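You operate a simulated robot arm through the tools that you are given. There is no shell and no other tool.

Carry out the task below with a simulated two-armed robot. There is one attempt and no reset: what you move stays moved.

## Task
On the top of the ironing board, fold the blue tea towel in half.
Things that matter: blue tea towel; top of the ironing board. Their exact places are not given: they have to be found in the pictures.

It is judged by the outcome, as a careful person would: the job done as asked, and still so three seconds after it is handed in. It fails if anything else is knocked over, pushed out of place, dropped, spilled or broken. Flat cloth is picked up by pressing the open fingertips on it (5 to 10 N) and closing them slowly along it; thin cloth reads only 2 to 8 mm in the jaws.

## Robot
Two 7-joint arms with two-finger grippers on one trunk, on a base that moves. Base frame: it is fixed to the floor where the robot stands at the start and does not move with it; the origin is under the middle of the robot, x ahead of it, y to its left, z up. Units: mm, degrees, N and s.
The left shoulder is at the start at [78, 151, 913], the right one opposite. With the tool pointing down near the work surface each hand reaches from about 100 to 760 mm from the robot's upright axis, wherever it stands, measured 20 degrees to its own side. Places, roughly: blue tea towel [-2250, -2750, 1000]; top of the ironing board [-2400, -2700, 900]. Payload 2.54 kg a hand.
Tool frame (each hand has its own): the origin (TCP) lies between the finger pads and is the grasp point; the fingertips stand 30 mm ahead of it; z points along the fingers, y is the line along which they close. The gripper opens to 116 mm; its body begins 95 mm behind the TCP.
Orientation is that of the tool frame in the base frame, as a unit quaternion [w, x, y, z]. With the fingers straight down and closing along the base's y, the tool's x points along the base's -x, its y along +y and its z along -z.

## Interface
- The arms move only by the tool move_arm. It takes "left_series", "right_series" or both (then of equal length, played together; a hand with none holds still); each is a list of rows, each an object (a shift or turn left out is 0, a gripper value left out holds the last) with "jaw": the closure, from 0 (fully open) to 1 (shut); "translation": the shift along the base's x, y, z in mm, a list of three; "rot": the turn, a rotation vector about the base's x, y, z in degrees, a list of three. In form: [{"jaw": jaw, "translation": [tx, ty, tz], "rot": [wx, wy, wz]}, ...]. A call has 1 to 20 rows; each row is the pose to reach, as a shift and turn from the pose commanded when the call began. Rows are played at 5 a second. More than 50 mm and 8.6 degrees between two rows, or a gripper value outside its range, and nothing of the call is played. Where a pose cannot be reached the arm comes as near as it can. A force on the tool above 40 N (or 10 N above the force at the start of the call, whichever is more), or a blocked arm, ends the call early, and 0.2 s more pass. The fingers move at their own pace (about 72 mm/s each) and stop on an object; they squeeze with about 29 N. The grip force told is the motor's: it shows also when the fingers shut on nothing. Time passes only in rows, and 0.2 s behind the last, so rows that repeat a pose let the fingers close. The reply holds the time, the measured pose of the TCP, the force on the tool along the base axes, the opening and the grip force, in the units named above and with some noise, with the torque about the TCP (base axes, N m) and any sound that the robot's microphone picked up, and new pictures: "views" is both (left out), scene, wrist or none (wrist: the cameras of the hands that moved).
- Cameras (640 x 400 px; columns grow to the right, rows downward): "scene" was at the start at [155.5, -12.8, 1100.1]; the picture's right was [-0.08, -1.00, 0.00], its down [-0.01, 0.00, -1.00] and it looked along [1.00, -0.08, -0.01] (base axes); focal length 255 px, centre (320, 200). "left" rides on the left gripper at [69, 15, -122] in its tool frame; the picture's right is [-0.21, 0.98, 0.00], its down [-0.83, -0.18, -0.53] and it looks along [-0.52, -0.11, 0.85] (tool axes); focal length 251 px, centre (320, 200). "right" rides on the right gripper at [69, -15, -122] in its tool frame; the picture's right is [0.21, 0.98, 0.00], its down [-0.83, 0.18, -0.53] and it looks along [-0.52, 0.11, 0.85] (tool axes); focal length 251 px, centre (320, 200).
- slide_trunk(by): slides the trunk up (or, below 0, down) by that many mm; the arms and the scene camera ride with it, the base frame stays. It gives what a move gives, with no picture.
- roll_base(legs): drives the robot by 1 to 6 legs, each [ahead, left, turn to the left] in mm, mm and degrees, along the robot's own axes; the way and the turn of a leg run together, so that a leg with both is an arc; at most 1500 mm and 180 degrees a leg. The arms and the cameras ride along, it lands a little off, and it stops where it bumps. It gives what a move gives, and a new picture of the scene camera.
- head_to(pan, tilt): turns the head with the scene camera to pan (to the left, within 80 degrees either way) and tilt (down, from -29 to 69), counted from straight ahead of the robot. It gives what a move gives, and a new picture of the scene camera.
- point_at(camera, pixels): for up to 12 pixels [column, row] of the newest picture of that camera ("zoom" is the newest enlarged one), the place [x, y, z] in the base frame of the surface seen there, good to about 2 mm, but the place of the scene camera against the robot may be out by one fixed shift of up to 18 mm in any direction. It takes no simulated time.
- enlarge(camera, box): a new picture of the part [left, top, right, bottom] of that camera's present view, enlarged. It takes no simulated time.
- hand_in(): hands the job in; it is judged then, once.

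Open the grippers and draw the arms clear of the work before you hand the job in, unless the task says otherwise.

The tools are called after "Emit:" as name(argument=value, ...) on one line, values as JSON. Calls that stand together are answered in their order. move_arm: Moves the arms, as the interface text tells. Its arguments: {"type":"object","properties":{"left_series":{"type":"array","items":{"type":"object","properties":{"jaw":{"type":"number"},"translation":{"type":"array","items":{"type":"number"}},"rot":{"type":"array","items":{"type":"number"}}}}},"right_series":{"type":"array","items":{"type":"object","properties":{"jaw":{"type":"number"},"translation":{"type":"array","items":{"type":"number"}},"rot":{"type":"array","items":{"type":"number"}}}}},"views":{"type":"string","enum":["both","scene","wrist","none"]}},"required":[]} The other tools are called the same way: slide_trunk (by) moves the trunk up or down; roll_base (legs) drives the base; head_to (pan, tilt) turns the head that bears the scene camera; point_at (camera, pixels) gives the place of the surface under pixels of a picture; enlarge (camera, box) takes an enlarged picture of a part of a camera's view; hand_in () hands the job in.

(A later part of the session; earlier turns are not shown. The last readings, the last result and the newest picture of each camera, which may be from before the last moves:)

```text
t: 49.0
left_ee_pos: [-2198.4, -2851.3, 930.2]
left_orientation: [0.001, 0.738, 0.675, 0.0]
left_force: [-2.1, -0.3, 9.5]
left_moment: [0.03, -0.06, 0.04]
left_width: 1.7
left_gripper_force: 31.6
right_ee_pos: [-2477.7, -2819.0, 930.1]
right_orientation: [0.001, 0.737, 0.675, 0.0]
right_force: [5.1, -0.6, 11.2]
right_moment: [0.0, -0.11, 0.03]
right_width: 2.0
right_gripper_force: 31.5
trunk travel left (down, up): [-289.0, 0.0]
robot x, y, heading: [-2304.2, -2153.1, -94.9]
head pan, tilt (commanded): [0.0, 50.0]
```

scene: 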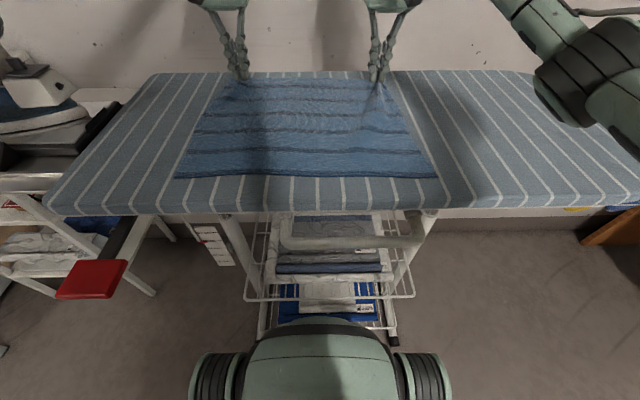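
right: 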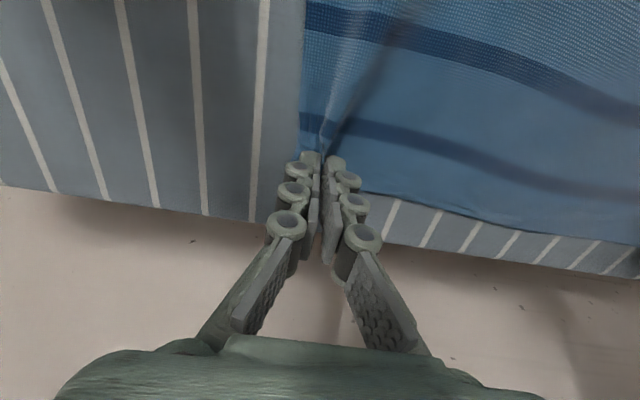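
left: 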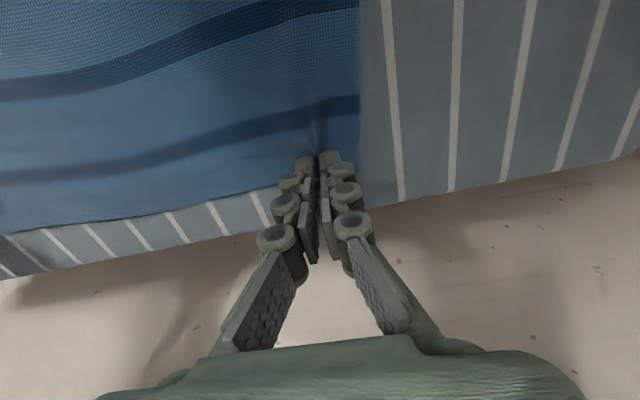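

Both jaws closed on about 2 mm with a ruck visible between the fingers. I lift both a little (25 mm) to check that the cloth is held.

Emit:
move_arm(left_series=[{"jaw": 1.0, "translation": [0, 0, 5]}, {"jaw": 1.0, "translation": [0, 1, 12]}, {"jaw": 1.0, "translation": [0, 2, 20]}, {"jaw": 1.0, "translation": [0, 3, 25]}, {"jaw": 1.0, "translation": [0, 3, 25]}], right_series=[{"jaw": 1.0, "translation": [0, 0, 5]}, {"jaw": 1.0, "translation": [0, 1, 12]}, {"jaw": 1.0, "translation": [0, 2, 20]}, {"jaw": 1.0, "translation": [0, 3, 25]}, {"jaw": 1.0, "translation": [0, 3, 25]}], views="both")

```text
t: 50.2
left_ee_pos: [-2197.4, -2849.4, 955.5]
left_orientation: [0.0, 0.737, 0.676, 0.0]
left_force: [-5.1, 0.3, 1.1]
left_moment: [0.01, 0.12, 0.04]
left_width: 1.6
left_gripper_force: 30.9
right_ee_pos: [-2477.4, -2818.8, 952.7]
right_orientation: [0.0, 0.738, 0.675, 0.0]
right_force: [3.8, 0.7, -1.8]
right_moment: [-0.01, -0.04, -0.01]
right_width: 3.8
right_gripper_force: 32.2
trunk travel left (down, up): [-289.0, 0.0]
robot x, y, heading: [-2300.0, -2153.7, -94.8]
head pan, tilt (commanded): [0.0, 50.0]
```

scene: 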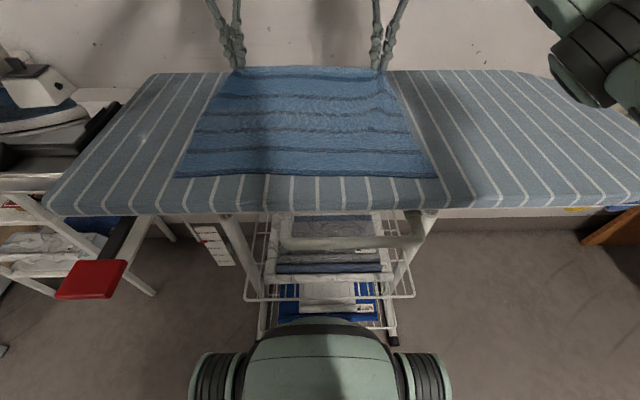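
right: 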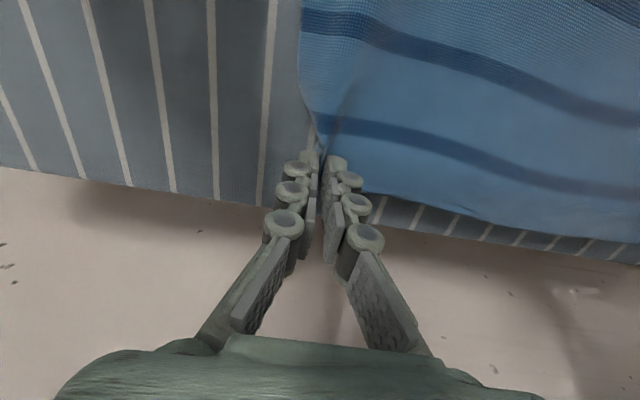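
left: 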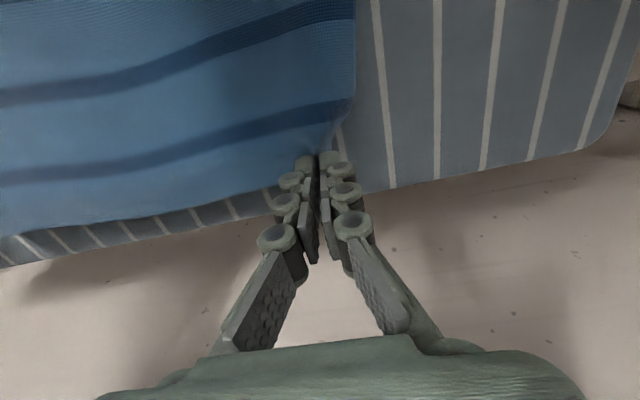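

The far edge is lifted at both hands and the tension between the hands is about 4–5 N, so I bring them slightly together. Now I lift to about 90 mm above the board, move 46 mm back toward me and tilt the fingers forward by 45°.

Emit:
move_arm(left_series=[{"jaw": 1.0, "translation": [0, 8, 7], "rot": [-5.6, 0.49, 0]}, {"jaw": 1.0, "translation": [0, 16, 14], "rot": [-11.2, 0.98, 0]}, {"jaw": 1.0, "translation": [0, 24, 21], "rot": [-16.8, 1.46, 0]}, {"jaw": 1.0, "translation": [0, 32, 28], "rot": [-22.4, 1.95, 0]}, {"jaw": 1.0, "translation": [0, 40, 35], "rot": [-28, 2.44, 0]}, {"jaw": 1.0, "translation": [0, 48, 42], "rot": [-33.6, 2.93, 0]}, {"jaw": 1.0, "translation": [0, 56, 49], "rot": [-39.2, 3.4, 0]}, {"jaw": 1.0, "translation": [0, 64, 56], "rot": [-44.8, 3.9, 0]}, {"jaw": 1.0, "translation": [0, 64, 56], "rot": [-44.8, 3.9, 0]}], right_series=[{"jaw": 1.0, "translation": [1, 8, 7], "rot": [-5.6, 0.49, 0]}, {"jaw": 1.0, "translation": [2, 16, 14], "rot": [-11.2, 0.98, 0]}, {"jaw": 1.0, "translation": [4, 25, 21], "rot": [-16.8, 1.46, 0]}, {"jaw": 1.0, "translation": [5, 33, 28], "rot": [-22.4, 1.95, 0]}, {"jaw": 1.0, "translation": [6, 41, 35], "rot": [-28, 2.44, 0]}, {"jaw": 1.0, "translation": [7, 49, 42], "rot": [-33.6, 2.93, 0]}, {"jaw": 1.0, "translation": [8, 58, 50], "rot": [-39.2, 3.4, 0]}, {"jaw": 1.0, "translation": [9, 66, 57], "rot": [-44.8, 3.9, 0]}, {"jaw": 1.0, "translation": [9, 66, 57], "rot": [-44.8, 3.9, 0]}], views="both")

```text
t: 52.2
left_ee_pos: [-2196.3, -2784.6, 1011.8]
left_orientation: [0.259, 0.681, 0.624, -0.282]
left_force: [-0.1, 1.2, 0.4]
left_moment: [0.02, 0.04, -0.04]
left_width: 2.9
left_gripper_force: 26.2
right_ee_pos: [-2469.5, -2750.8, 1012.0]
right_orientation: [0.259, 0.681, 0.623, -0.283]
right_force: [1.1, -3.7, -1.5]
right_moment: [0.01, 0.08, -0.11]
right_width: 0.2
right_gripper_force: 24.7
trunk travel left (down, up): [-289.0, 0.0]
robot x, y, heading: [-2304.5, -2152.3, -95.1]
head pan, tilt (commanded): [0.0, 50.0]
```

scene: 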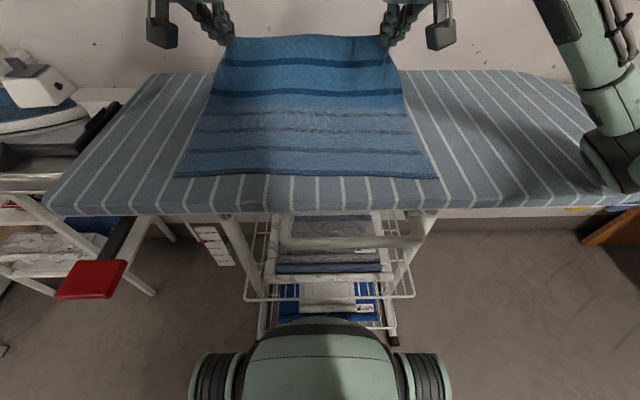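
right: 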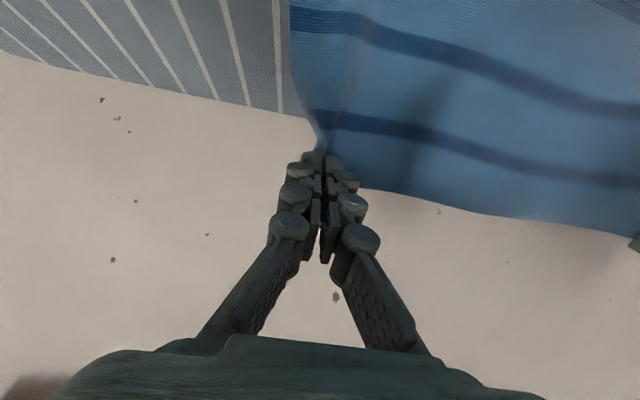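
left: 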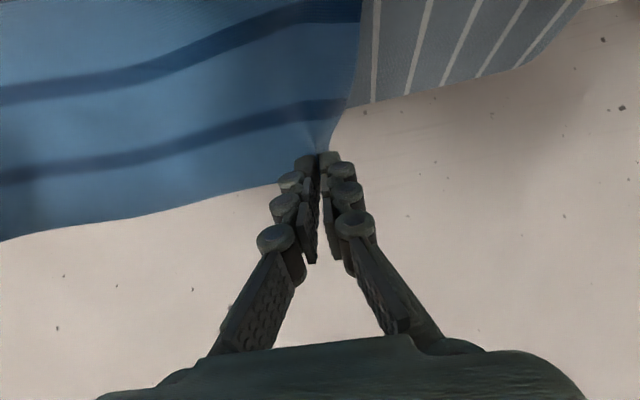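

The cloth rises nicely between both hands. The right jaw reads 0.2 mm, so I look closely at both grips before going on.

Emit:
enlarge(camera="right", box=[250, 90, 410, 210])

Emit:
enlarge(camera="left", box=[240, 90, 400, 210])

Emit:
enlarge(camera="scene", box=[160, 10, 460, 190])

```text
3.33 times, centred on (330, 150) of right
```

zoom: 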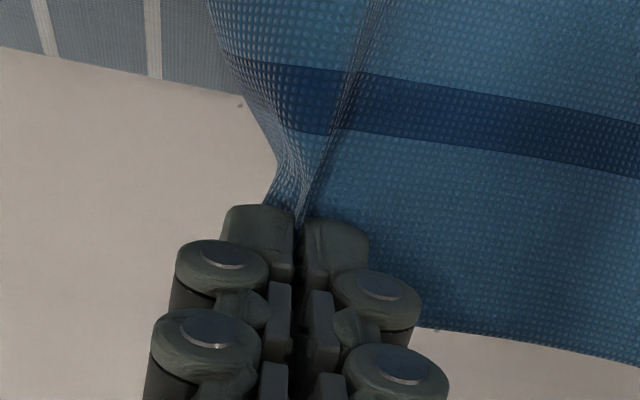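

```text
3.33 times, centred on (320, 150) of left
```

zoom: 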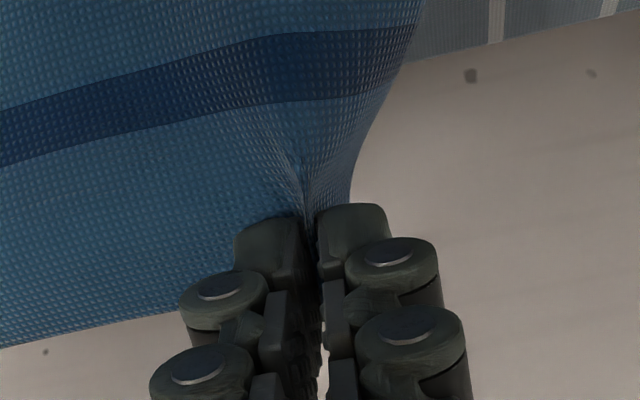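

```text
2.13 times, centred on (310, 100) of scene
```

zoom: 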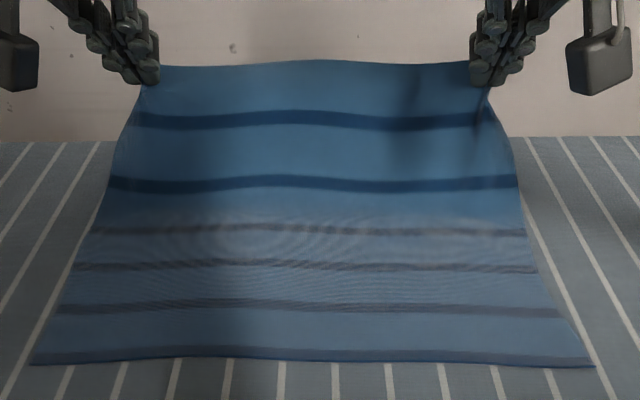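

Both grips hold the ruck well. Now I back the base 178 mm, which carries the held edge over the fold line at constant height.

Emit:
roll_base(legs=[[-178, 0, 0]])

```text
t: 53.8
left_ee_pos: [-2179.4, -2604.0, 1011.7]
left_orientation: [0.261, 0.679, 0.626, -0.281]
left_force: [0.2, -0.2, -1.1]
left_moment: [0.01, 0.01, 0.02]
left_width: 4.2
left_gripper_force: 29.4
right_ee_pos: [-2450.1, -2572.0, 1012.2]
right_orientation: [0.261, 0.679, 0.626, -0.282]
right_force: [-0.6, 1.8, 2.5]
right_moment: [-0.02, 0.03, -0.01]
right_width: 0.4
right_gripper_force: 25.1
trunk travel left (down, up): [-289.0, 0.0]
robot x, y, heading: [-2289.3, -1978.4, -94.9]
head pan, tilt (commanded): [0.0, 50.0]
```

scene: 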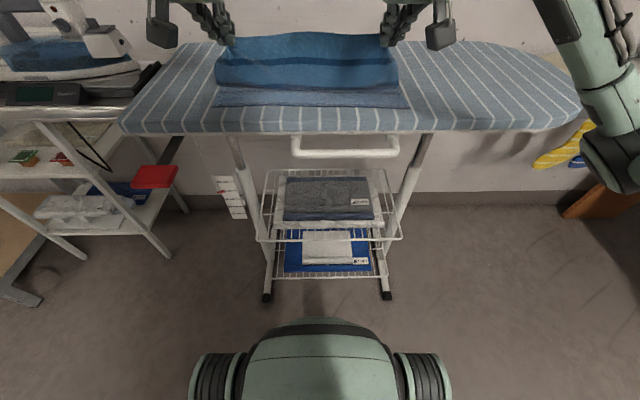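

The edge is now carried over. I zoom to check that the near half has stayed in place.

Emit:
enlarge(camera="scene", box=[180, 0, 440, 150])

Emit:
point_at(camera="scene", pixels=[[217, 104], [406, 107], [310, 104], [310, 60], [218, 84], [400, 84], [215, 95], [310, 35]])

```text
2.46 times, centred on (310, 75) of scene
```

zoom: 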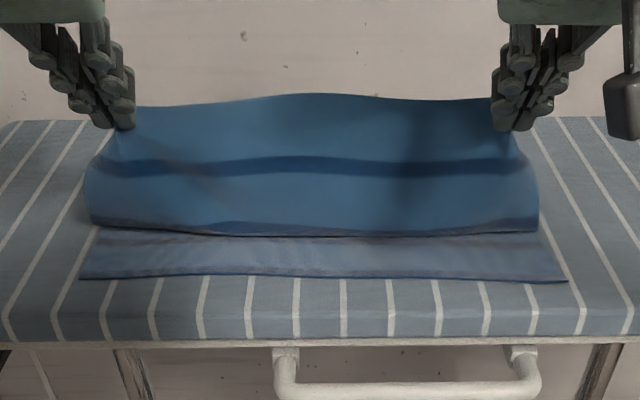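

```text
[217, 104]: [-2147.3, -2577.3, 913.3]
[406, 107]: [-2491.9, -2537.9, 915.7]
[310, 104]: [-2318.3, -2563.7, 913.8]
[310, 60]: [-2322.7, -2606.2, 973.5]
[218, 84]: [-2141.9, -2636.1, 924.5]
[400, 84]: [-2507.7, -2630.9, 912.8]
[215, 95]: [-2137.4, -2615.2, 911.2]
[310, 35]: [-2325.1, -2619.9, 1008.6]
```

The far half now hangs over from the hands. I measure the near edge of the lower layer more accurately in the zoom.

Emit:
point_at(camera="zoom", pixels=[[82, 277], [110, 276], [200, 273], [320, 274], [450, 279], [562, 280], [100, 228], [535, 228], [92, 180], [530, 180], [115, 135], [500, 135]])

```text
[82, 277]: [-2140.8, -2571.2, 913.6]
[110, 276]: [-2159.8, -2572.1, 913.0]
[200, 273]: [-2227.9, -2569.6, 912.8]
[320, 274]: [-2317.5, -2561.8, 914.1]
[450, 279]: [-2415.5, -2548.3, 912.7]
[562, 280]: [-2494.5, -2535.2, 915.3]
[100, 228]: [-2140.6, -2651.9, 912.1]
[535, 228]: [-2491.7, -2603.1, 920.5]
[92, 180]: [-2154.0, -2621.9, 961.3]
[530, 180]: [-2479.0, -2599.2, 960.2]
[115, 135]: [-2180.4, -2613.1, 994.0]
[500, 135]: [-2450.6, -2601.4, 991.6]
```

The far half sagged into a curtain and touched down slightly too near, so the fold line would be ~17 mm off. I bring the hands back and up so the cloth hangs vertically above the true fold line (y≈-2720 left, -2691 right), then I will lay it down along a taut arc.

Emit:
move_arm(left_series=[{"jaw": 1.0, "translation": [-1, -16, 8]}, {"jaw": 1.0, "translation": [-3, -35, 15]}, {"jaw": 1.0, "translation": [-5, -58, 22]}, {"jaw": 1.0, "translation": [-7, -80, 29]}, {"jaw": 1.0, "translation": [-9, -100, 33]}, {"jaw": 1.0, "translation": [-10, -112, 34]}, {"jaw": 1.0, "translation": [-10, -112, 34]}, {"jaw": 1.0, "translation": [-10, -112, 34]}], right_series=[{"jaw": 1.0, "translation": [-1, -16, 8]}, {"jaw": 1.0, "translation": [-3, -36, 15]}, {"jaw": 1.0, "translation": [-5, -60, 22]}, {"jaw": 1.0, "translation": [-7, -82, 29]}, {"jaw": 1.0, "translation": [-9, -103, 33]}, {"jaw": 1.0, "translation": [-10, -115, 34]}, {"jaw": 1.0, "translation": [-10, -115, 34]}, {"jaw": 1.0, "translation": [-10, -115, 34]}], views="both")

Emit:
enlarge(camera="scene", box=[180, 0, 440, 150])

```text
t: 55.5
left_ee_pos: [-2189.8, -2714.7, 1044.3]
left_orientation: [0.259, 0.679, 0.626, -0.282]
left_force: [0.1, -0.5, -0.5]
left_moment: [0.02, 0.04, -0.03]
left_width: 4.1
left_gripper_force: 29.9
right_ee_pos: [-2458.8, -2687.2, 1046.9]
right_orientation: [0.26, 0.68, 0.626, -0.28]
right_force: [0.4, 0.6, 0.3]
right_moment: [0.03, -0.01, 0.0]
right_width: 3.6
right_gripper_force: 26.0
trunk travel left (down, up): [-289.0, 0.0]
robot x, y, heading: [-2286.7, -1975.2, -94.8]
head pan, tilt (commanded): [0.0, 50.0]
```

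scene: 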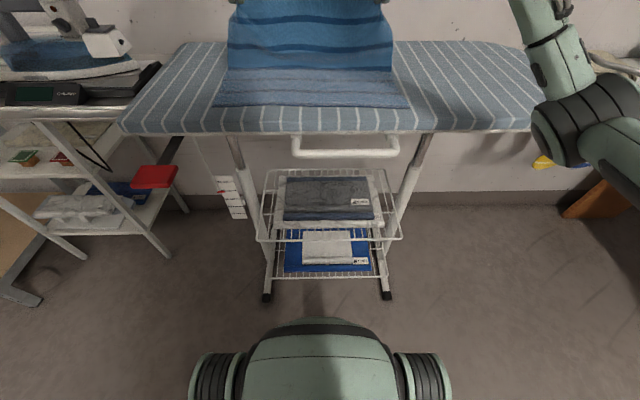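
right: 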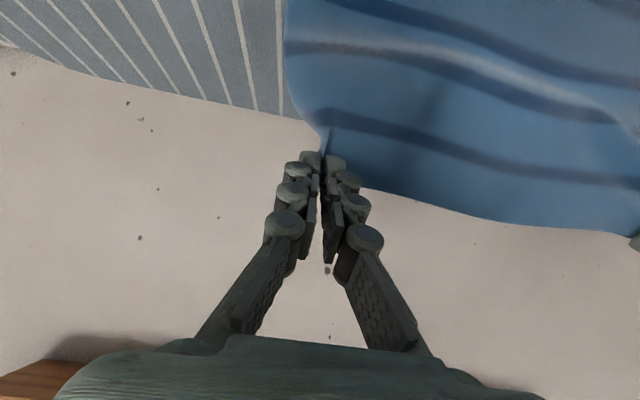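
left: 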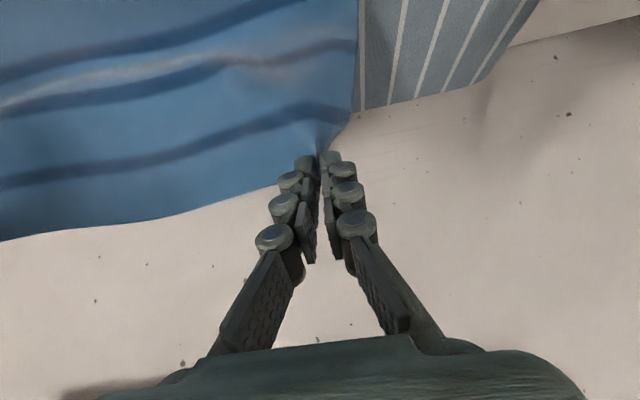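

```text
2.46 times, centred on (310, 75) of scene
```

zoom: 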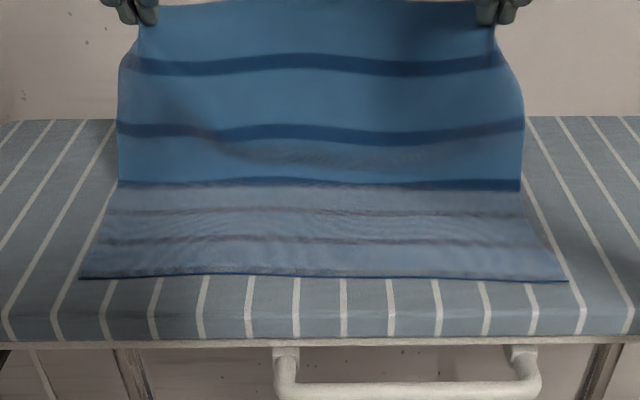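

The cloth now stands vertically with the crease right at the middle stripe (zoom row ~185), with two stripes below and two above: the fold line is at half. I measure the crease.

Emit:
point_at(camera="zoom", pixels=[[130, 186], [220, 186], [320, 186], [420, 189], [515, 191], [130, 160], [320, 160], [510, 160], [130, 130], [510, 130], [82, 277], [562, 280]])

```text
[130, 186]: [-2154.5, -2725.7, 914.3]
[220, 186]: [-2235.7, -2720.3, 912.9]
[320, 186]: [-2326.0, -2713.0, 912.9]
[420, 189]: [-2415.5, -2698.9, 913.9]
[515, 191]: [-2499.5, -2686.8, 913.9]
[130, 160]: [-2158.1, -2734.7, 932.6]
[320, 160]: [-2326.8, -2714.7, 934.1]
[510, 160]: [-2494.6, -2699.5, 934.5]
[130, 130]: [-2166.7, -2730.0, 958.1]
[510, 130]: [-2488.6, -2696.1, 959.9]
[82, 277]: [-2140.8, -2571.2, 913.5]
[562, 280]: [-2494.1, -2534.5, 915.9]
```

The crease lies at y≈-2726 (left) to -2687 (right), about 150 mm from the near edge – right at the middle. Now I lay the held edge down along a taut arc, tilting the fingers from 45° to about 77°, and stop to look before touchdown.

Emit:
move_arm(left_series=[{"jaw": 1.0, "translation": [1.7, 18.6, 2.8], "rot": [-3.98, 0.35, 0]}, {"jaw": 1.0, "translation": [3.3, 36.7, -0.9], "rot": [-7.97, 0.7, 0]}, {"jaw": 1.0, "translation": [4.9, 54.1, -7], "rot": [-11.95, 1.05, 0]}, {"jaw": 1.0, "translation": [6.4, 70.6, -15.3], "rot": [-15.9, 1.4, 0]}, {"jaw": 1.0, "translation": [7.8, 85.9, -25.7], "rot": [-19.9, 1.74, 0]}, {"jaw": 1.0, "translation": [9, 99.7, -38], "rot": [-23.9, 2.1, 0]}, {"jaw": 1.0, "translation": [10.1, 111.9, -52], "rot": [-27.9, 2.4, 0]}, {"jaw": 1.0, "translation": [11, 121.9, -67.5], "rot": [-31.9, 2.8, 0]}], right_series=[{"jaw": 1.0, "translation": [1.7, 19.6, 1.5], "rot": [-3.98, 0.35, 0]}, {"jaw": 1.0, "translation": [3.3, 37.7, -2.5], "rot": [-7.97, 0.7, 0]}, {"jaw": 1.0, "translation": [4.9, 55.1, -9], "rot": [-11.95, 1.05, 0]}, {"jaw": 1.0, "translation": [6.4, 71.6, -17.3], "rot": [-15.9, 1.4, 0]}, {"jaw": 1.0, "translation": [7.8, 86.9, -27.7], "rot": [-19.9, 1.74, 0]}, {"jaw": 1.0, "translation": [9, 100.7, -40], "rot": [-23.9, 2.1, 0]}, {"jaw": 1.0, "translation": [10.1, 112.9, -54], "rot": [-27.9, 2.4, 0]}, {"jaw": 1.0, "translation": [11, 122.9, -69.5], "rot": [-31.9, 2.8, 0]}], views="both")

Emit:
enlarge(camera="scene", box=[180, 0, 440, 150])

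```text
t: 57.4
left_ee_pos: [-2188.1, -2599.7, 989.5]
left_orientation: [0.404, 0.59, 0.536, -0.448]
left_force: [-0.3, -1.6, -0.7]
left_moment: [-0.01, 0.02, 0.01]
left_width: 4.0
left_gripper_force: 29.5
left hand out of reach, approached as far as the arm can: row 8
right_ee_pos: [-2449.4, -2566.2, 977.1]
right_orientation: [0.422, 0.574, 0.531, -0.458]
right_force: [0.4, 1.8, 0.6]
right_moment: [-0.02, -0.03, 0.06]
right_width: 0.4
right_gripper_force: 24.2
trunk travel left (down, up): [-289.0, 0.0]
robot x, y, heading: [-2288.4, -1973.0, -94.6]
head pan, tilt (commanded): [0.0, 50.0]
```

scene: 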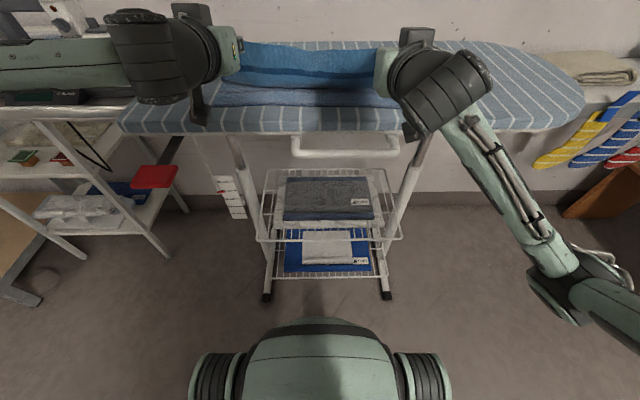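
right: 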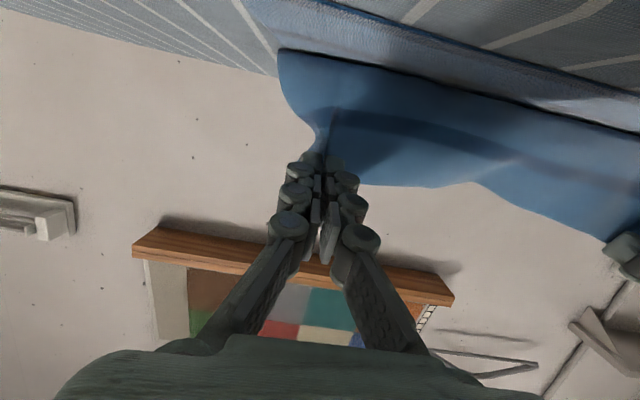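
left: 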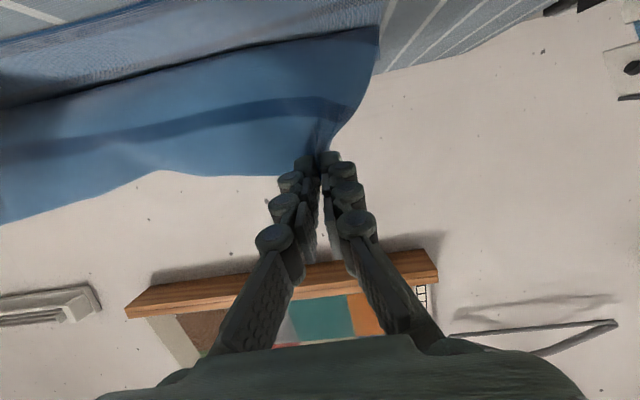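

```text
2.46 times, centred on (310, 75) of scene
```

zoom: 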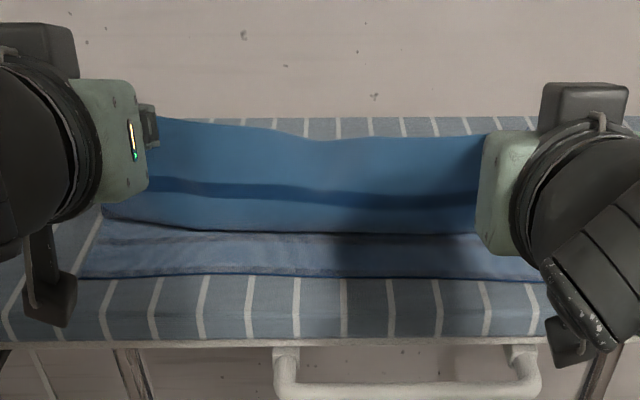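

The left arm reached a limit at about 74° tilt. I check where the upper half touches the lower one, and where the left forearm is relative to the iron.

Emit:
point_at(camera="left", pixels=[[200, 72], [200, 62], [100, 95], [300, 50], [200, 100], [250, 105], [200, 140], [365, 40], [240, 170]])

Emit:
point_at(camera="right", pixels=[[300, 55], [400, 78], [400, 68], [500, 100], [450, 130], [400, 180], [350, 40], [500, 85]])

Emit:
point_at(camera="scene", pixels=[[10, 70], [60, 65], [100, 60], [140, 50], [200, 110], [415, 135], [440, 70], [500, 180], [560, 300], [620, 320]])

```text
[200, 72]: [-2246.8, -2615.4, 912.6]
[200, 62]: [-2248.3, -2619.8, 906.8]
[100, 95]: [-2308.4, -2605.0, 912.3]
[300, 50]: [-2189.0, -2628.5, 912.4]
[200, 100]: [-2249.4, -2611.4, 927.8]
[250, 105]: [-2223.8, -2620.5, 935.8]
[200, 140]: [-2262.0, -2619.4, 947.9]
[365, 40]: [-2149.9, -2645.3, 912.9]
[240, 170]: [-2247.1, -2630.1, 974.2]
```

```text
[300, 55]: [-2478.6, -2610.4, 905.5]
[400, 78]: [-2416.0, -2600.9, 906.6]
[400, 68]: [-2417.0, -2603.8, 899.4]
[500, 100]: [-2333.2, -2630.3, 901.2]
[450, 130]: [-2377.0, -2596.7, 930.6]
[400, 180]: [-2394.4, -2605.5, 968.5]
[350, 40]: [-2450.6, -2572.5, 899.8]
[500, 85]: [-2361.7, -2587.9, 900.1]
```

```text
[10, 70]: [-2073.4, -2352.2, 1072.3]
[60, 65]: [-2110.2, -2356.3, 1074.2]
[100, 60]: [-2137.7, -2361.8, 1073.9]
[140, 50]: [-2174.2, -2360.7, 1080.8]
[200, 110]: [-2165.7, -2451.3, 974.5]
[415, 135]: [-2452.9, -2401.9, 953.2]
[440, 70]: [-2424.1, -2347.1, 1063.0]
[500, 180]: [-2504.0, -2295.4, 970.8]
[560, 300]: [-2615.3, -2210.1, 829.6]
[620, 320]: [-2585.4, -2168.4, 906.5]
```

The upper half again hangs as a curtain touching down at y≈-2615, too far forward, so the fold line would roll. I take the hands back up and over to the far side once more; then I'll pass over low, using the base so the arms stay extended.

Emit:
move_arm(left_series=[{"jaw": 1.0, "translation": [-2.2, -25, 27]}, {"jaw": 1.0, "translation": [-4.4, -50, 50]}, {"jaw": 1.0, "translation": [-6.8, -77, 55]}, {"jaw": 1.0, "translation": [-9.2, -105, 57]}, {"jaw": 1.0, "translation": [-11, -128, 51]}, {"jaw": 1.0, "translation": [-13, -149, 40]}, {"jaw": 1.0, "translation": [-13, -149, 40]}], right_series=[{"jaw": 1.0, "translation": [-2.2, -25, 27]}, {"jaw": 1.0, "translation": [-4.4, -50, 50]}, {"jaw": 1.0, "translation": [-6.8, -77, 55]}, {"jaw": 1.0, "translation": [-9.2, -105, 57]}, {"jaw": 1.0, "translation": [-11, -128, 51]}, {"jaw": 1.0, "translation": [-13, -149, 40]}, {"jaw": 1.0, "translation": [-13, -149, 40]}], views="both")

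Emit:
enlarge(camera="scene", box=[180, 0, 440, 150])

```text
t: 59.0
left_ee_pos: [-2200.1, -2749.3, 1032.4]
left_orientation: [0.405, 0.59, 0.536, -0.447]
left_force: [0.2, -1.3, -0.2]
left_moment: [0.0, 0.06, 0.0]
left_width: 4.1
left_gripper_force: 29.2
right_ee_pos: [-2461.7, -2713.6, 1016.6]
right_orientation: [0.422, 0.575, 0.531, -0.458]
right_force: [0.3, 2.3, 2.0]
right_moment: [-0.06, -0.01, -0.03]
right_width: 0.1
right_gripper_force: 23.8
trunk travel left (down, up): [-289.0, 0.0]
robot x, y, heading: [-2287.8, -1973.9, -94.9]
head pan, tilt (commanded): [0.0, 50.0]
```

scene: 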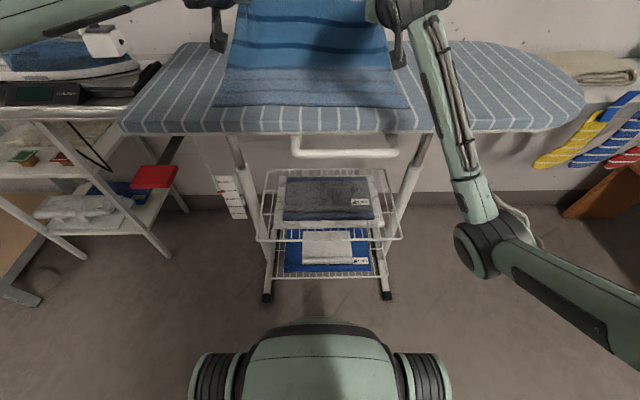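
right: 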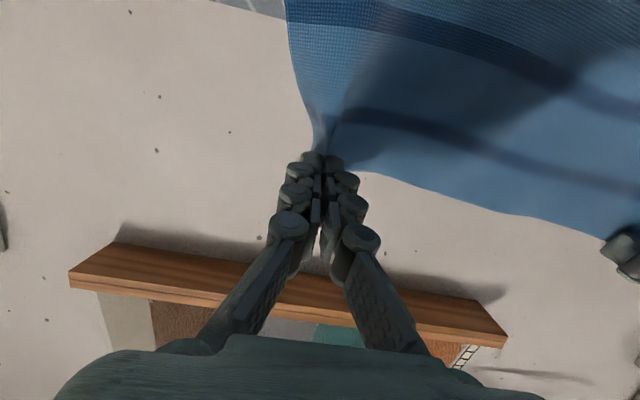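
left: 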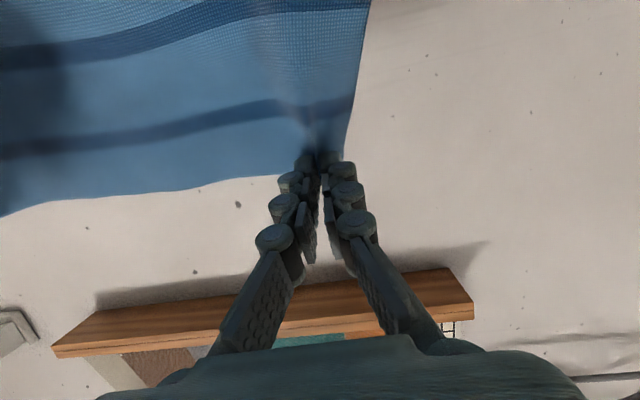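

```text
2.46 times, centred on (310, 75) of scene
```

zoom: 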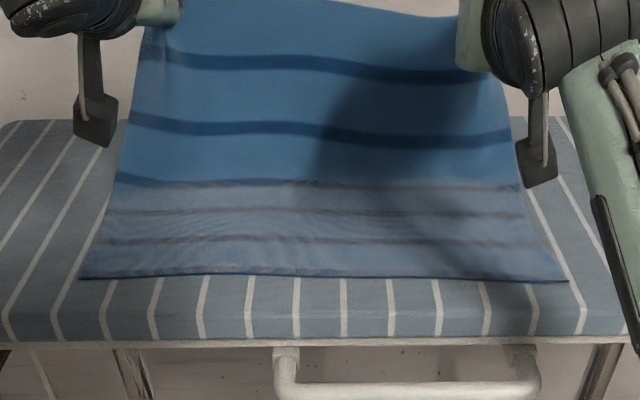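

The crease is again at the middle stripe and the near edge hasn't moved. The left hand is 15 mm higher than the right and 10 mm too far in; I correct this and raise the tilt to ~80°, then lower the trunk 50 mm to bring both hands low on the far side.

Emit:
move_arm(left_series=[{"jaw": 1.0, "translation": [3, -3, -5], "rot": [-1.7, 0.15, 0]}, {"jaw": 1.0, "translation": [7, -6, -10], "rot": [-3.4, 0.3, 0]}, {"jaw": 1.0, "translation": [10, -8, -15], "rot": [-5, 0.45, 0]}, {"jaw": 1.0, "translation": [10, -8, -15], "rot": [-5, 0.45, 0]}], right_series=[{"jaw": 1.0, "translation": [0, -5, 0], "rot": [-1, 0.1, 0]}, {"jaw": 1.0, "translation": [0, -10, 0], "rot": [-2, 0.2, 0]}, {"jaw": 1.0, "translation": [-1, -15, 0], "rot": [-3, 0.25, 0]}, {"jaw": 1.0, "translation": [-1, -15, 0], "rot": [-3, 0.25, 0]}], views="none")

Emit:
slide_trunk(by=-50)

Emit:
enlarge(camera="scene", box=[140, 0, 480, 190])

```text
t: 60.0
left_ee_pos: [-2210.1, -2752.8, 1019.5]
left_orientation: [0.418, 0.579, 0.514, -0.475]
left_force: [-0.4, -1.7, 0.0]
left_moment: [0.02, -0.03, 0.06]
left_width: 4.2
left_gripper_force: 29.1
left hand out of reach, approached as far as the arm can: row 3
right_ee_pos: [-2462.5, -2729.1, 1017.3]
right_orientation: [0.437, 0.562, 0.519, -0.473]
right_force: [0.6, 5.2, -0.2]
right_moment: [-0.04, 0.01, 0.08]
right_width: 0.7
right_gripper_force: 24.2
trunk travel left (down, up): [-289.0, 0.0]
robot x, y, heading: [-2289.1, -1976.9, -94.5]
head pan, tilt (commanded): [0.0, 50.0]
```

```text
t: 60.9
left_ee_pos: [-2211.1, -2752.0, 970.3]
left_orientation: [0.418, 0.58, 0.514, -0.474]
left_force: [-0.3, -2.1, -0.1]
left_moment: [-0.01, 0.02, 0.02]
left_width: 4.2
left_gripper_force: 29.5
right_ee_pos: [-2461.0, -2728.2, 972.7]
right_orientation: [0.438, 0.56, 0.517, -0.476]
right_force: [-1.0, -11.3, 23.2]
right_moment: [2.5, 0.13, 0.35]
right_width: 0.7
right_gripper_force: 23.8
trunk travel left (down, up): [-239.0, 50.0]
robot x, y, heading: [-2282.5, -1974.5, -94.9]
head pan, tilt (commanded): [0.0, 50.0]
```

```text
1.88 times, centred on (310, 95) of scene
```

zoom: 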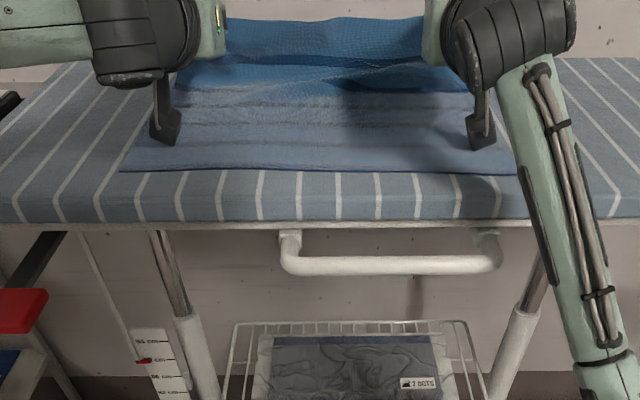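

The right hand reads 23 N: the camera block under the steeply tilted hand is touching the board. I lift both by 20 mm at once and reduce the tilt to 55°, which lifts the block clear.

Emit:
move_arm(left_series=[{"jaw": 1.0, "translation": [2, 0, 18], "rot": [3, -0.3, 0.3]}, {"jaw": 1.0, "translation": [5, 0, 25], "rot": [10, -0.9, 0.9]}, {"jaw": 1.0, "translation": [9, -1, 25], "rot": [17, -1.5, 1.5]}, {"jaw": 1.0, "translation": [14, -2, 25], "rot": [23.3, -2, 2]}, {"jaw": 1.0, "translation": [14, -2, 25], "rot": [23.3, -2, 2]}], right_series=[{"jaw": 1.0, "translation": [0, 0, 18], "rot": [3, -0.3, 0]}, {"jaw": 1.0, "translation": [-3, 1, 25], "rot": [10.5, -0.9, 0]}, {"jaw": 1.0, "translation": [-6, 2, 25], "rot": [18, -1.6, 0]}, {"jaw": 1.0, "translation": [-8, 3, 23], "rot": [25.5, -2.2, 0]}, {"jaw": 1.0, "translation": [-8, 3, 23], "rot": [25.5, -2.2, 0]}], views="both")

Emit:
enlarge(camera="scene", box=[140, 0, 480, 190])

```text
t: 62.1
left_ee_pos: [-2197.7, -2753.6, 992.5]
left_orientation: [0.309, 0.652, 0.602, -0.343]
left_force: [-3.9, -1.0, -0.4]
left_moment: [0.03, -0.02, 0.08]
left_width: 3.7
left_gripper_force: 34.5
right_ee_pos: [-2470.2, -2725.7, 989.2]
right_orientation: [0.311, 0.653, 0.603, -0.336]
right_force: [4.2, -0.9, -0.5]
right_moment: [0.03, -0.08, 0.14]
right_width: 3.8
right_gripper_force: 33.5
trunk travel left (down, up): [-239.0, 50.0]
robot x, y, heading: [-2285.4, -1971.0, -94.8]
head pan, tilt (commanded): [0.0, 50.0]
```

scene: 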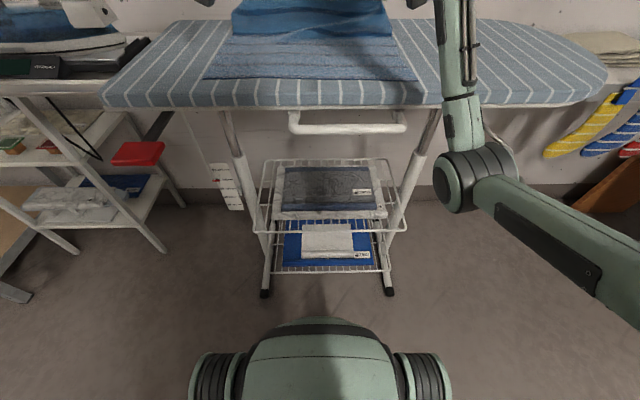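
right: 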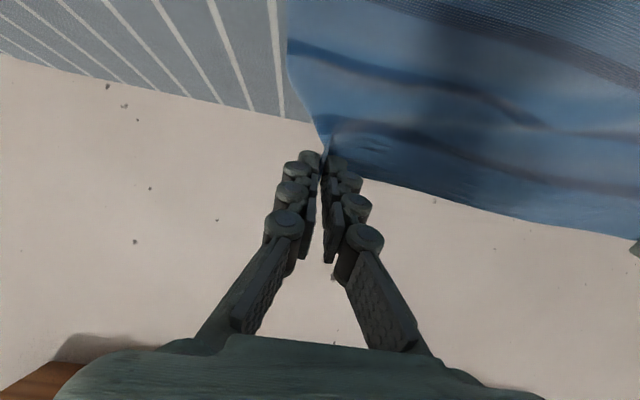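
left: 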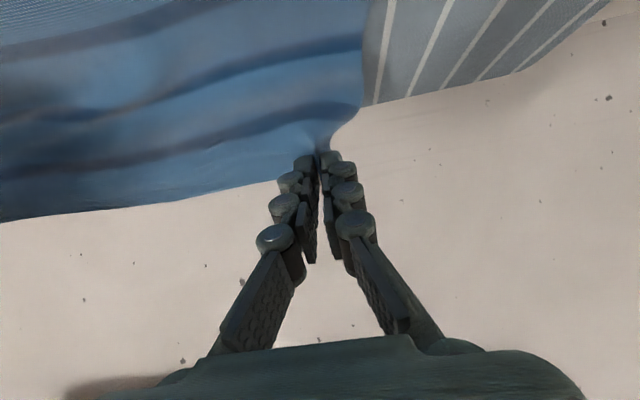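

```text
1.88 times, centred on (310, 95) of scene
```

zoom: 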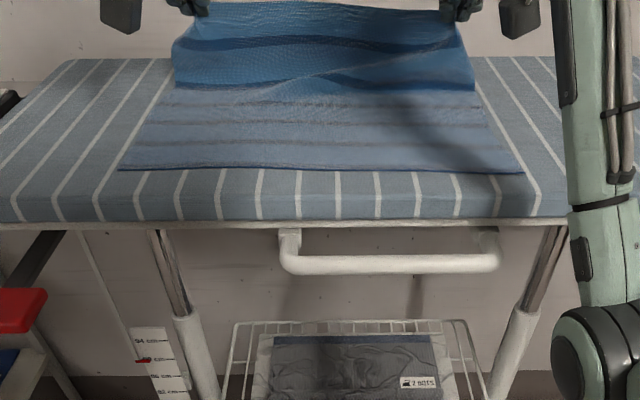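

Tension is fine and the near edge is unmoved. I move the hands 40 mm further to the far side and lower them to about 35 mm above the board, so that the cloth lies flat again before the low pass.

Emit:
move_arm(left_series=[{"jaw": 1.0, "translation": [-2, -14, 0]}, {"jaw": 1.0, "translation": [-4, -27, -2]}, {"jaw": 1.0, "translation": [-5, -40, -5]}, {"jaw": 1.0, "translation": [-5, -40, -15]}, {"jaw": 1.0, "translation": [-5, -40, -26]}, {"jaw": 1.0, "translation": [-5, -40, -26]}], right_series=[{"jaw": 1.0, "translation": [0, -14, 0]}, {"jaw": 1.0, "translation": [-1, -27, -2]}, {"jaw": 1.0, "translation": [-2, -40, -5]}, {"jaw": 1.0, "translation": [-2, -40, -14]}, {"jaw": 1.0, "translation": [-2, -40, -23]}, {"jaw": 1.0, "translation": [-2, -40, -23]}], views="both")

Emit:
enlarge(camera="scene", box=[140, 0, 480, 190])

```text
t: 63.5
left_ee_pos: [-2201.4, -2795.5, 969.1]
left_orientation: [0.31, 0.651, 0.602, -0.344]
left_force: [-2.1, 1.2, 1.9]
left_moment: [-0.04, 0.02, 0.01]
left_width: 1.8
left_gripper_force: 32.6
right_ee_pos: [-2472.7, -2766.1, 967.0]
right_orientation: [0.311, 0.654, 0.602, -0.336]
right_force: [3.3, 1.8, 1.5]
right_moment: [-0.01, 0.0, -0.04]
right_width: 2.0
right_gripper_force: 32.4
trunk travel left (down, up): [-239.0, 50.0]
robot x, y, heading: [-2287.1, -1974.5, -94.6]
head pan, tilt (commanded): [0.0, 50.0]
```

scene: 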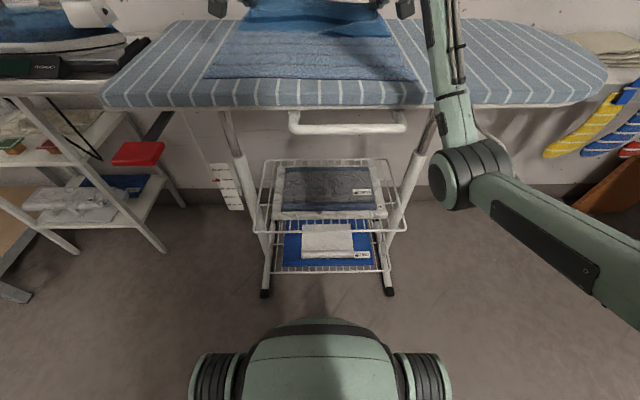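
right: 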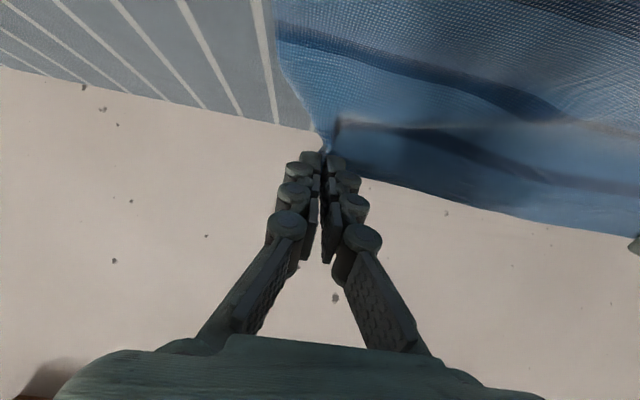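
left: 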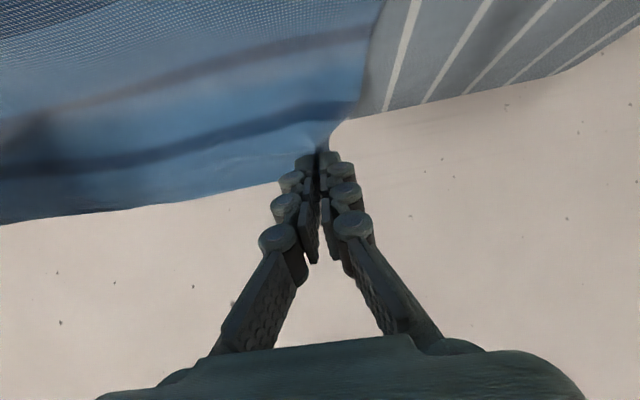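

```text
1.88 times, centred on (310, 95) of scene
```

zoom: 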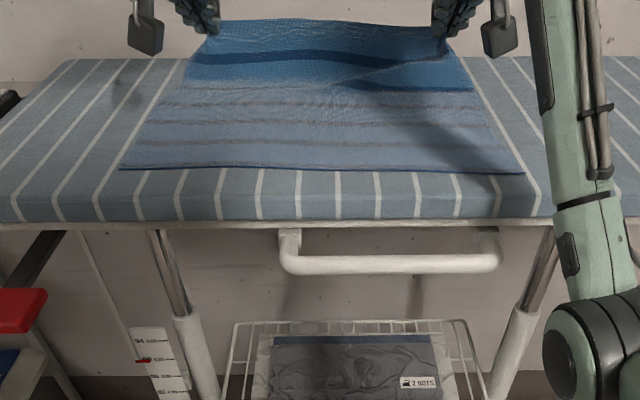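

The cloth lies flat again up to the hands, which are ~39 mm above the board on the far side. The bin stands behind the robot (edge near y≈-1470), so I back up only 90 mm (to y≈-1880, still less than where I stood before) and let the arms do the rest.

Emit:
roll_base(legs=[[-90, 0, 0]])

Emit:
enlarge(camera="scene", box=[140, 0, 480, 190])

```text
t: 64.6
left_ee_pos: [-2196.5, -2707.0, 969.6]
left_orientation: [0.309, 0.652, 0.601, -0.344]
left_force: [-0.8, -1.7, -1.3]
left_moment: [0.04, -0.03, 0.03]
left_width: 4.3
left_gripper_force: 33.5
right_ee_pos: [-2467.8, -2676.0, 967.8]
right_orientation: [0.31, 0.655, 0.601, -0.337]
right_force: [0.4, -1.9, -0.5]
right_moment: [0.04, 0.02, -0.03]
right_width: 4.1
right_gripper_force: 31.5
trunk travel left (down, up): [-239.0, 50.0]
robot x, y, heading: [-2274.5, -1885.1, -94.8]
head pan, tilt (commanded): [0.0, 50.0]
```

scene: 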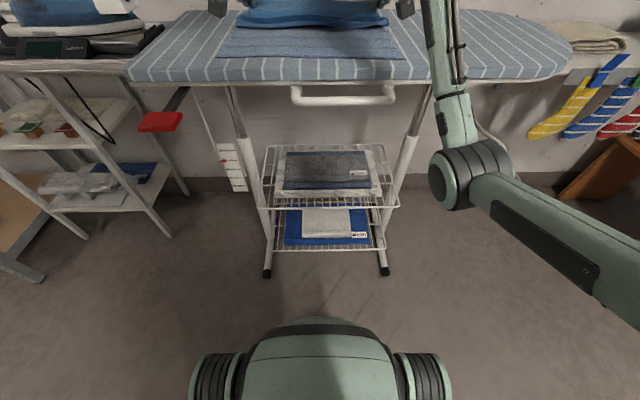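

```text
1.88 times, centred on (310, 95) of scene
```

zoom: 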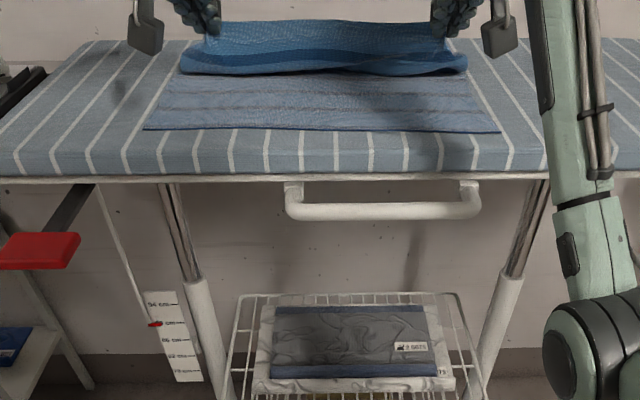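

A rolled loop has formed with its front at zoom row ~72. I measure where it touches and whether the near edge is still in place.

Emit:
point_at(camera="zoom", pixels=[[200, 76], [260, 76], [320, 74], [400, 76], [450, 77], [260, 66], [260, 50], [320, 50], [148, 127], [495, 131], [320, 130], [320, 35]])

```text
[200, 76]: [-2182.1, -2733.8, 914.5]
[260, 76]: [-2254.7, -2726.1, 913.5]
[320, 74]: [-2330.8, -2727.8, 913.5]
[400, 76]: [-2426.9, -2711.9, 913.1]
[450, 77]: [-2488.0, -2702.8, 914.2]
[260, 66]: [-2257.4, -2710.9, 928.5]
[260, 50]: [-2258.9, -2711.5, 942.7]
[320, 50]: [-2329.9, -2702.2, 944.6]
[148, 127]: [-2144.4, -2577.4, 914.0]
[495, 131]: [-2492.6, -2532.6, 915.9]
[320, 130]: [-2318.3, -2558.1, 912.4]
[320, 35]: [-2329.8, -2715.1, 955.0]
```

The near edge is where it was and the loop touches around the fold line (y≈-2728 at left), so the roll is right so far. I continue low toward the near edge, to about 90 mm past the fold line.

Emit:
move_arm(left_series=[{"jaw": 1.0, "translation": [1, 11.3, -0.6]}, {"jaw": 1.0, "translation": [2, 22.6, -1.3]}, {"jaw": 1.0, "translation": [3, 33.5, -1.8]}, {"jaw": 1.0, "translation": [4, 44.5, -2.3]}, {"jaw": 1.0, "translation": [5, 54.5, -2.8]}, {"jaw": 1.0, "translation": [5.8, 64.4, -3.3]}, {"jaw": 1.0, "translation": [6.6, 72.4, -4.3]}, {"jaw": 1.0, "translation": [7.3, 80.4, -5.3]}, {"jaw": 1.0, "translation": [8, 87.6, -8], "rot": [-2.5, 0.22, 0]}, {"jaw": 1.0, "translation": [8.6, 94.9, -10.7], "rot": [-4.98, 0.44, 0]}], right_series=[{"jaw": 1.0, "translation": [1, 10.3, 0.2]}, {"jaw": 1.0, "translation": [1.9, 20.5, 0.5]}, {"jaw": 1.0, "translation": [2.8, 31.5, 0]}, {"jaw": 1.0, "translation": [3.8, 42.4, -0.5]}, {"jaw": 1.0, "translation": [4.7, 52.4, -1]}, {"jaw": 1.0, "translation": [5.6, 62.4, -1.5]}, {"jaw": 1.0, "translation": [6.4, 70.4, -2.5]}, {"jaw": 1.0, "translation": [7.1, 78.3, -3.5]}, {"jaw": 1.0, "translation": [7.8, 85.5, -6.2], "rot": [-2.5, 0.22, 0]}, {"jaw": 1.0, "translation": [8.4, 92.8, -8.9], "rot": [-4.98, 0.44, 0]}], views="both")

Emit:
enlarge(camera="scene", box=[140, 0, 480, 190])

```text
t: 66.8
left_ee_pos: [-2187.4, -2611.8, 958.8]
left_orientation: [0.335, 0.637, 0.586, -0.372]
left_force: [-1.5, 2.3, 2.5]
left_moment: [-0.09, 0.05, -0.07]
left_width: 0.3
left_gripper_force: 24.1
right_ee_pos: [-2461.6, -2583.8, 958.3]
right_orientation: [0.336, 0.64, 0.587, -0.365]
right_force: [-1.2, -1.0, -1.2]
right_moment: [-0.02, 0.02, -0.1]
right_width: 0.3
right_gripper_force: 25.3
trunk travel left (down, up): [-239.0, 50.0]
robot x, y, heading: [-2277.0, -1886.9, -95.0]
head pan, tilt (commanded): [0.0, 50.0]
```

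scene: 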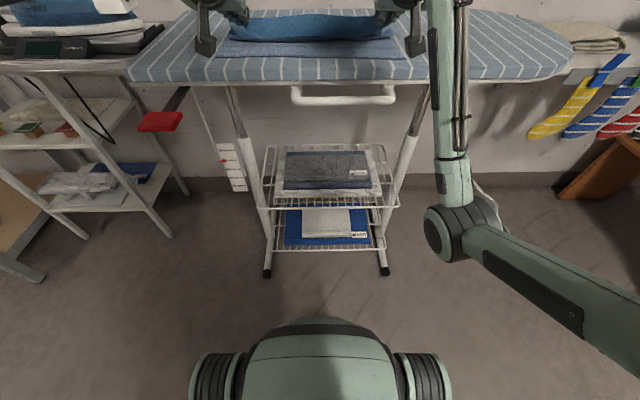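
right: 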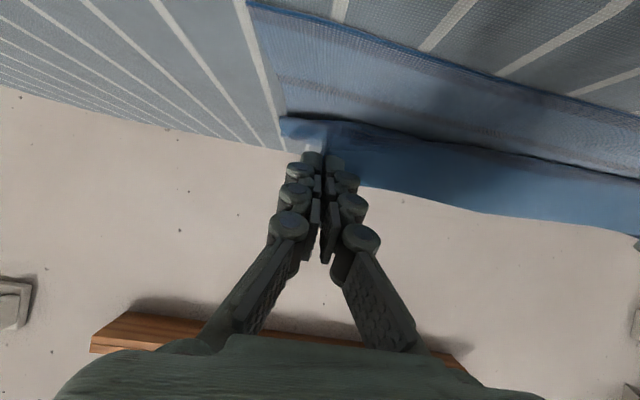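
left: 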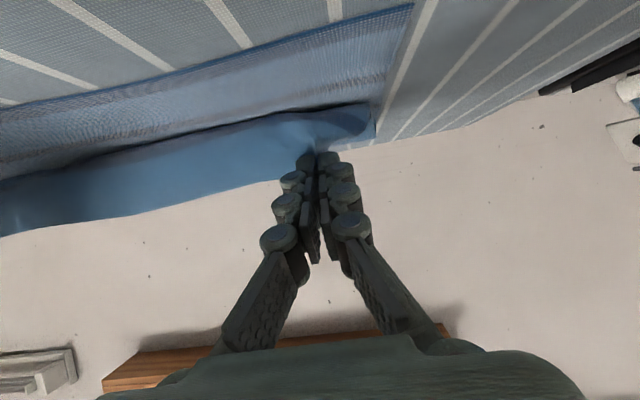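

```text
1.88 times, centred on (310, 95) of scene
```

zoom: 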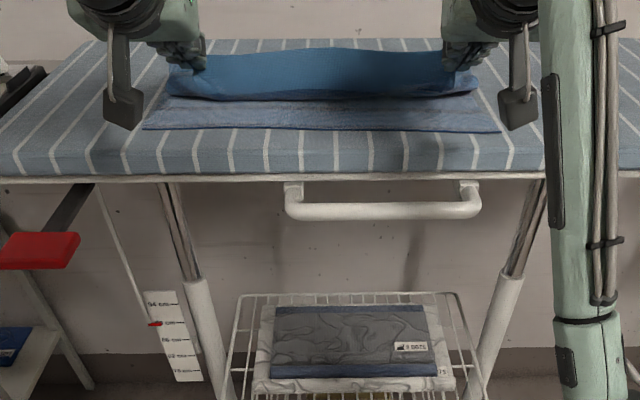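

The lower layer's near edge and the front of the upper layer are visible in both wrist pictures. I measure them to see how the edges line up.

Emit:
point_at(camera="left", pixels=[[405, 8], [300, 40], [150, 80], [20, 108], [365, 108], [300, 115], [200, 140], [100, 162], [310, 120], [230, 180], [200, 160]])

Emit:
point_at(camera="right", pixels=[[252, 8], [350, 30], [500, 85], [620, 118], [290, 120], [400, 135], [500, 155], [600, 178], [290, 112], [400, 190]])

```text
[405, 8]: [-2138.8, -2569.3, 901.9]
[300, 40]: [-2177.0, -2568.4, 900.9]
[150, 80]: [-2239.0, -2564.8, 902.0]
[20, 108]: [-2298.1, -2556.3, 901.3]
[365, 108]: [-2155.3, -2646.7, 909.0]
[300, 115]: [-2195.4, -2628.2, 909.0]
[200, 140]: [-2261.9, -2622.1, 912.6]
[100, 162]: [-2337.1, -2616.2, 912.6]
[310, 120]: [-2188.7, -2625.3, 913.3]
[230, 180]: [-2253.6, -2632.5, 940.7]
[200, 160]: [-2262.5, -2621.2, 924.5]
```

```text
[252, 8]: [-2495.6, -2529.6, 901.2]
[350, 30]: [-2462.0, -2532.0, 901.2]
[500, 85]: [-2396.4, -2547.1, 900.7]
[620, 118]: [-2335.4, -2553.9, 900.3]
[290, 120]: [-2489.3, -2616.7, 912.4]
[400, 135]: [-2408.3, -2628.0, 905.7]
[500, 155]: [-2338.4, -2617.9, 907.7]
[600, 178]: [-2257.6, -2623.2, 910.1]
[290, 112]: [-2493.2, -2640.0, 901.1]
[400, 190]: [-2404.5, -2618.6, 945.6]
```

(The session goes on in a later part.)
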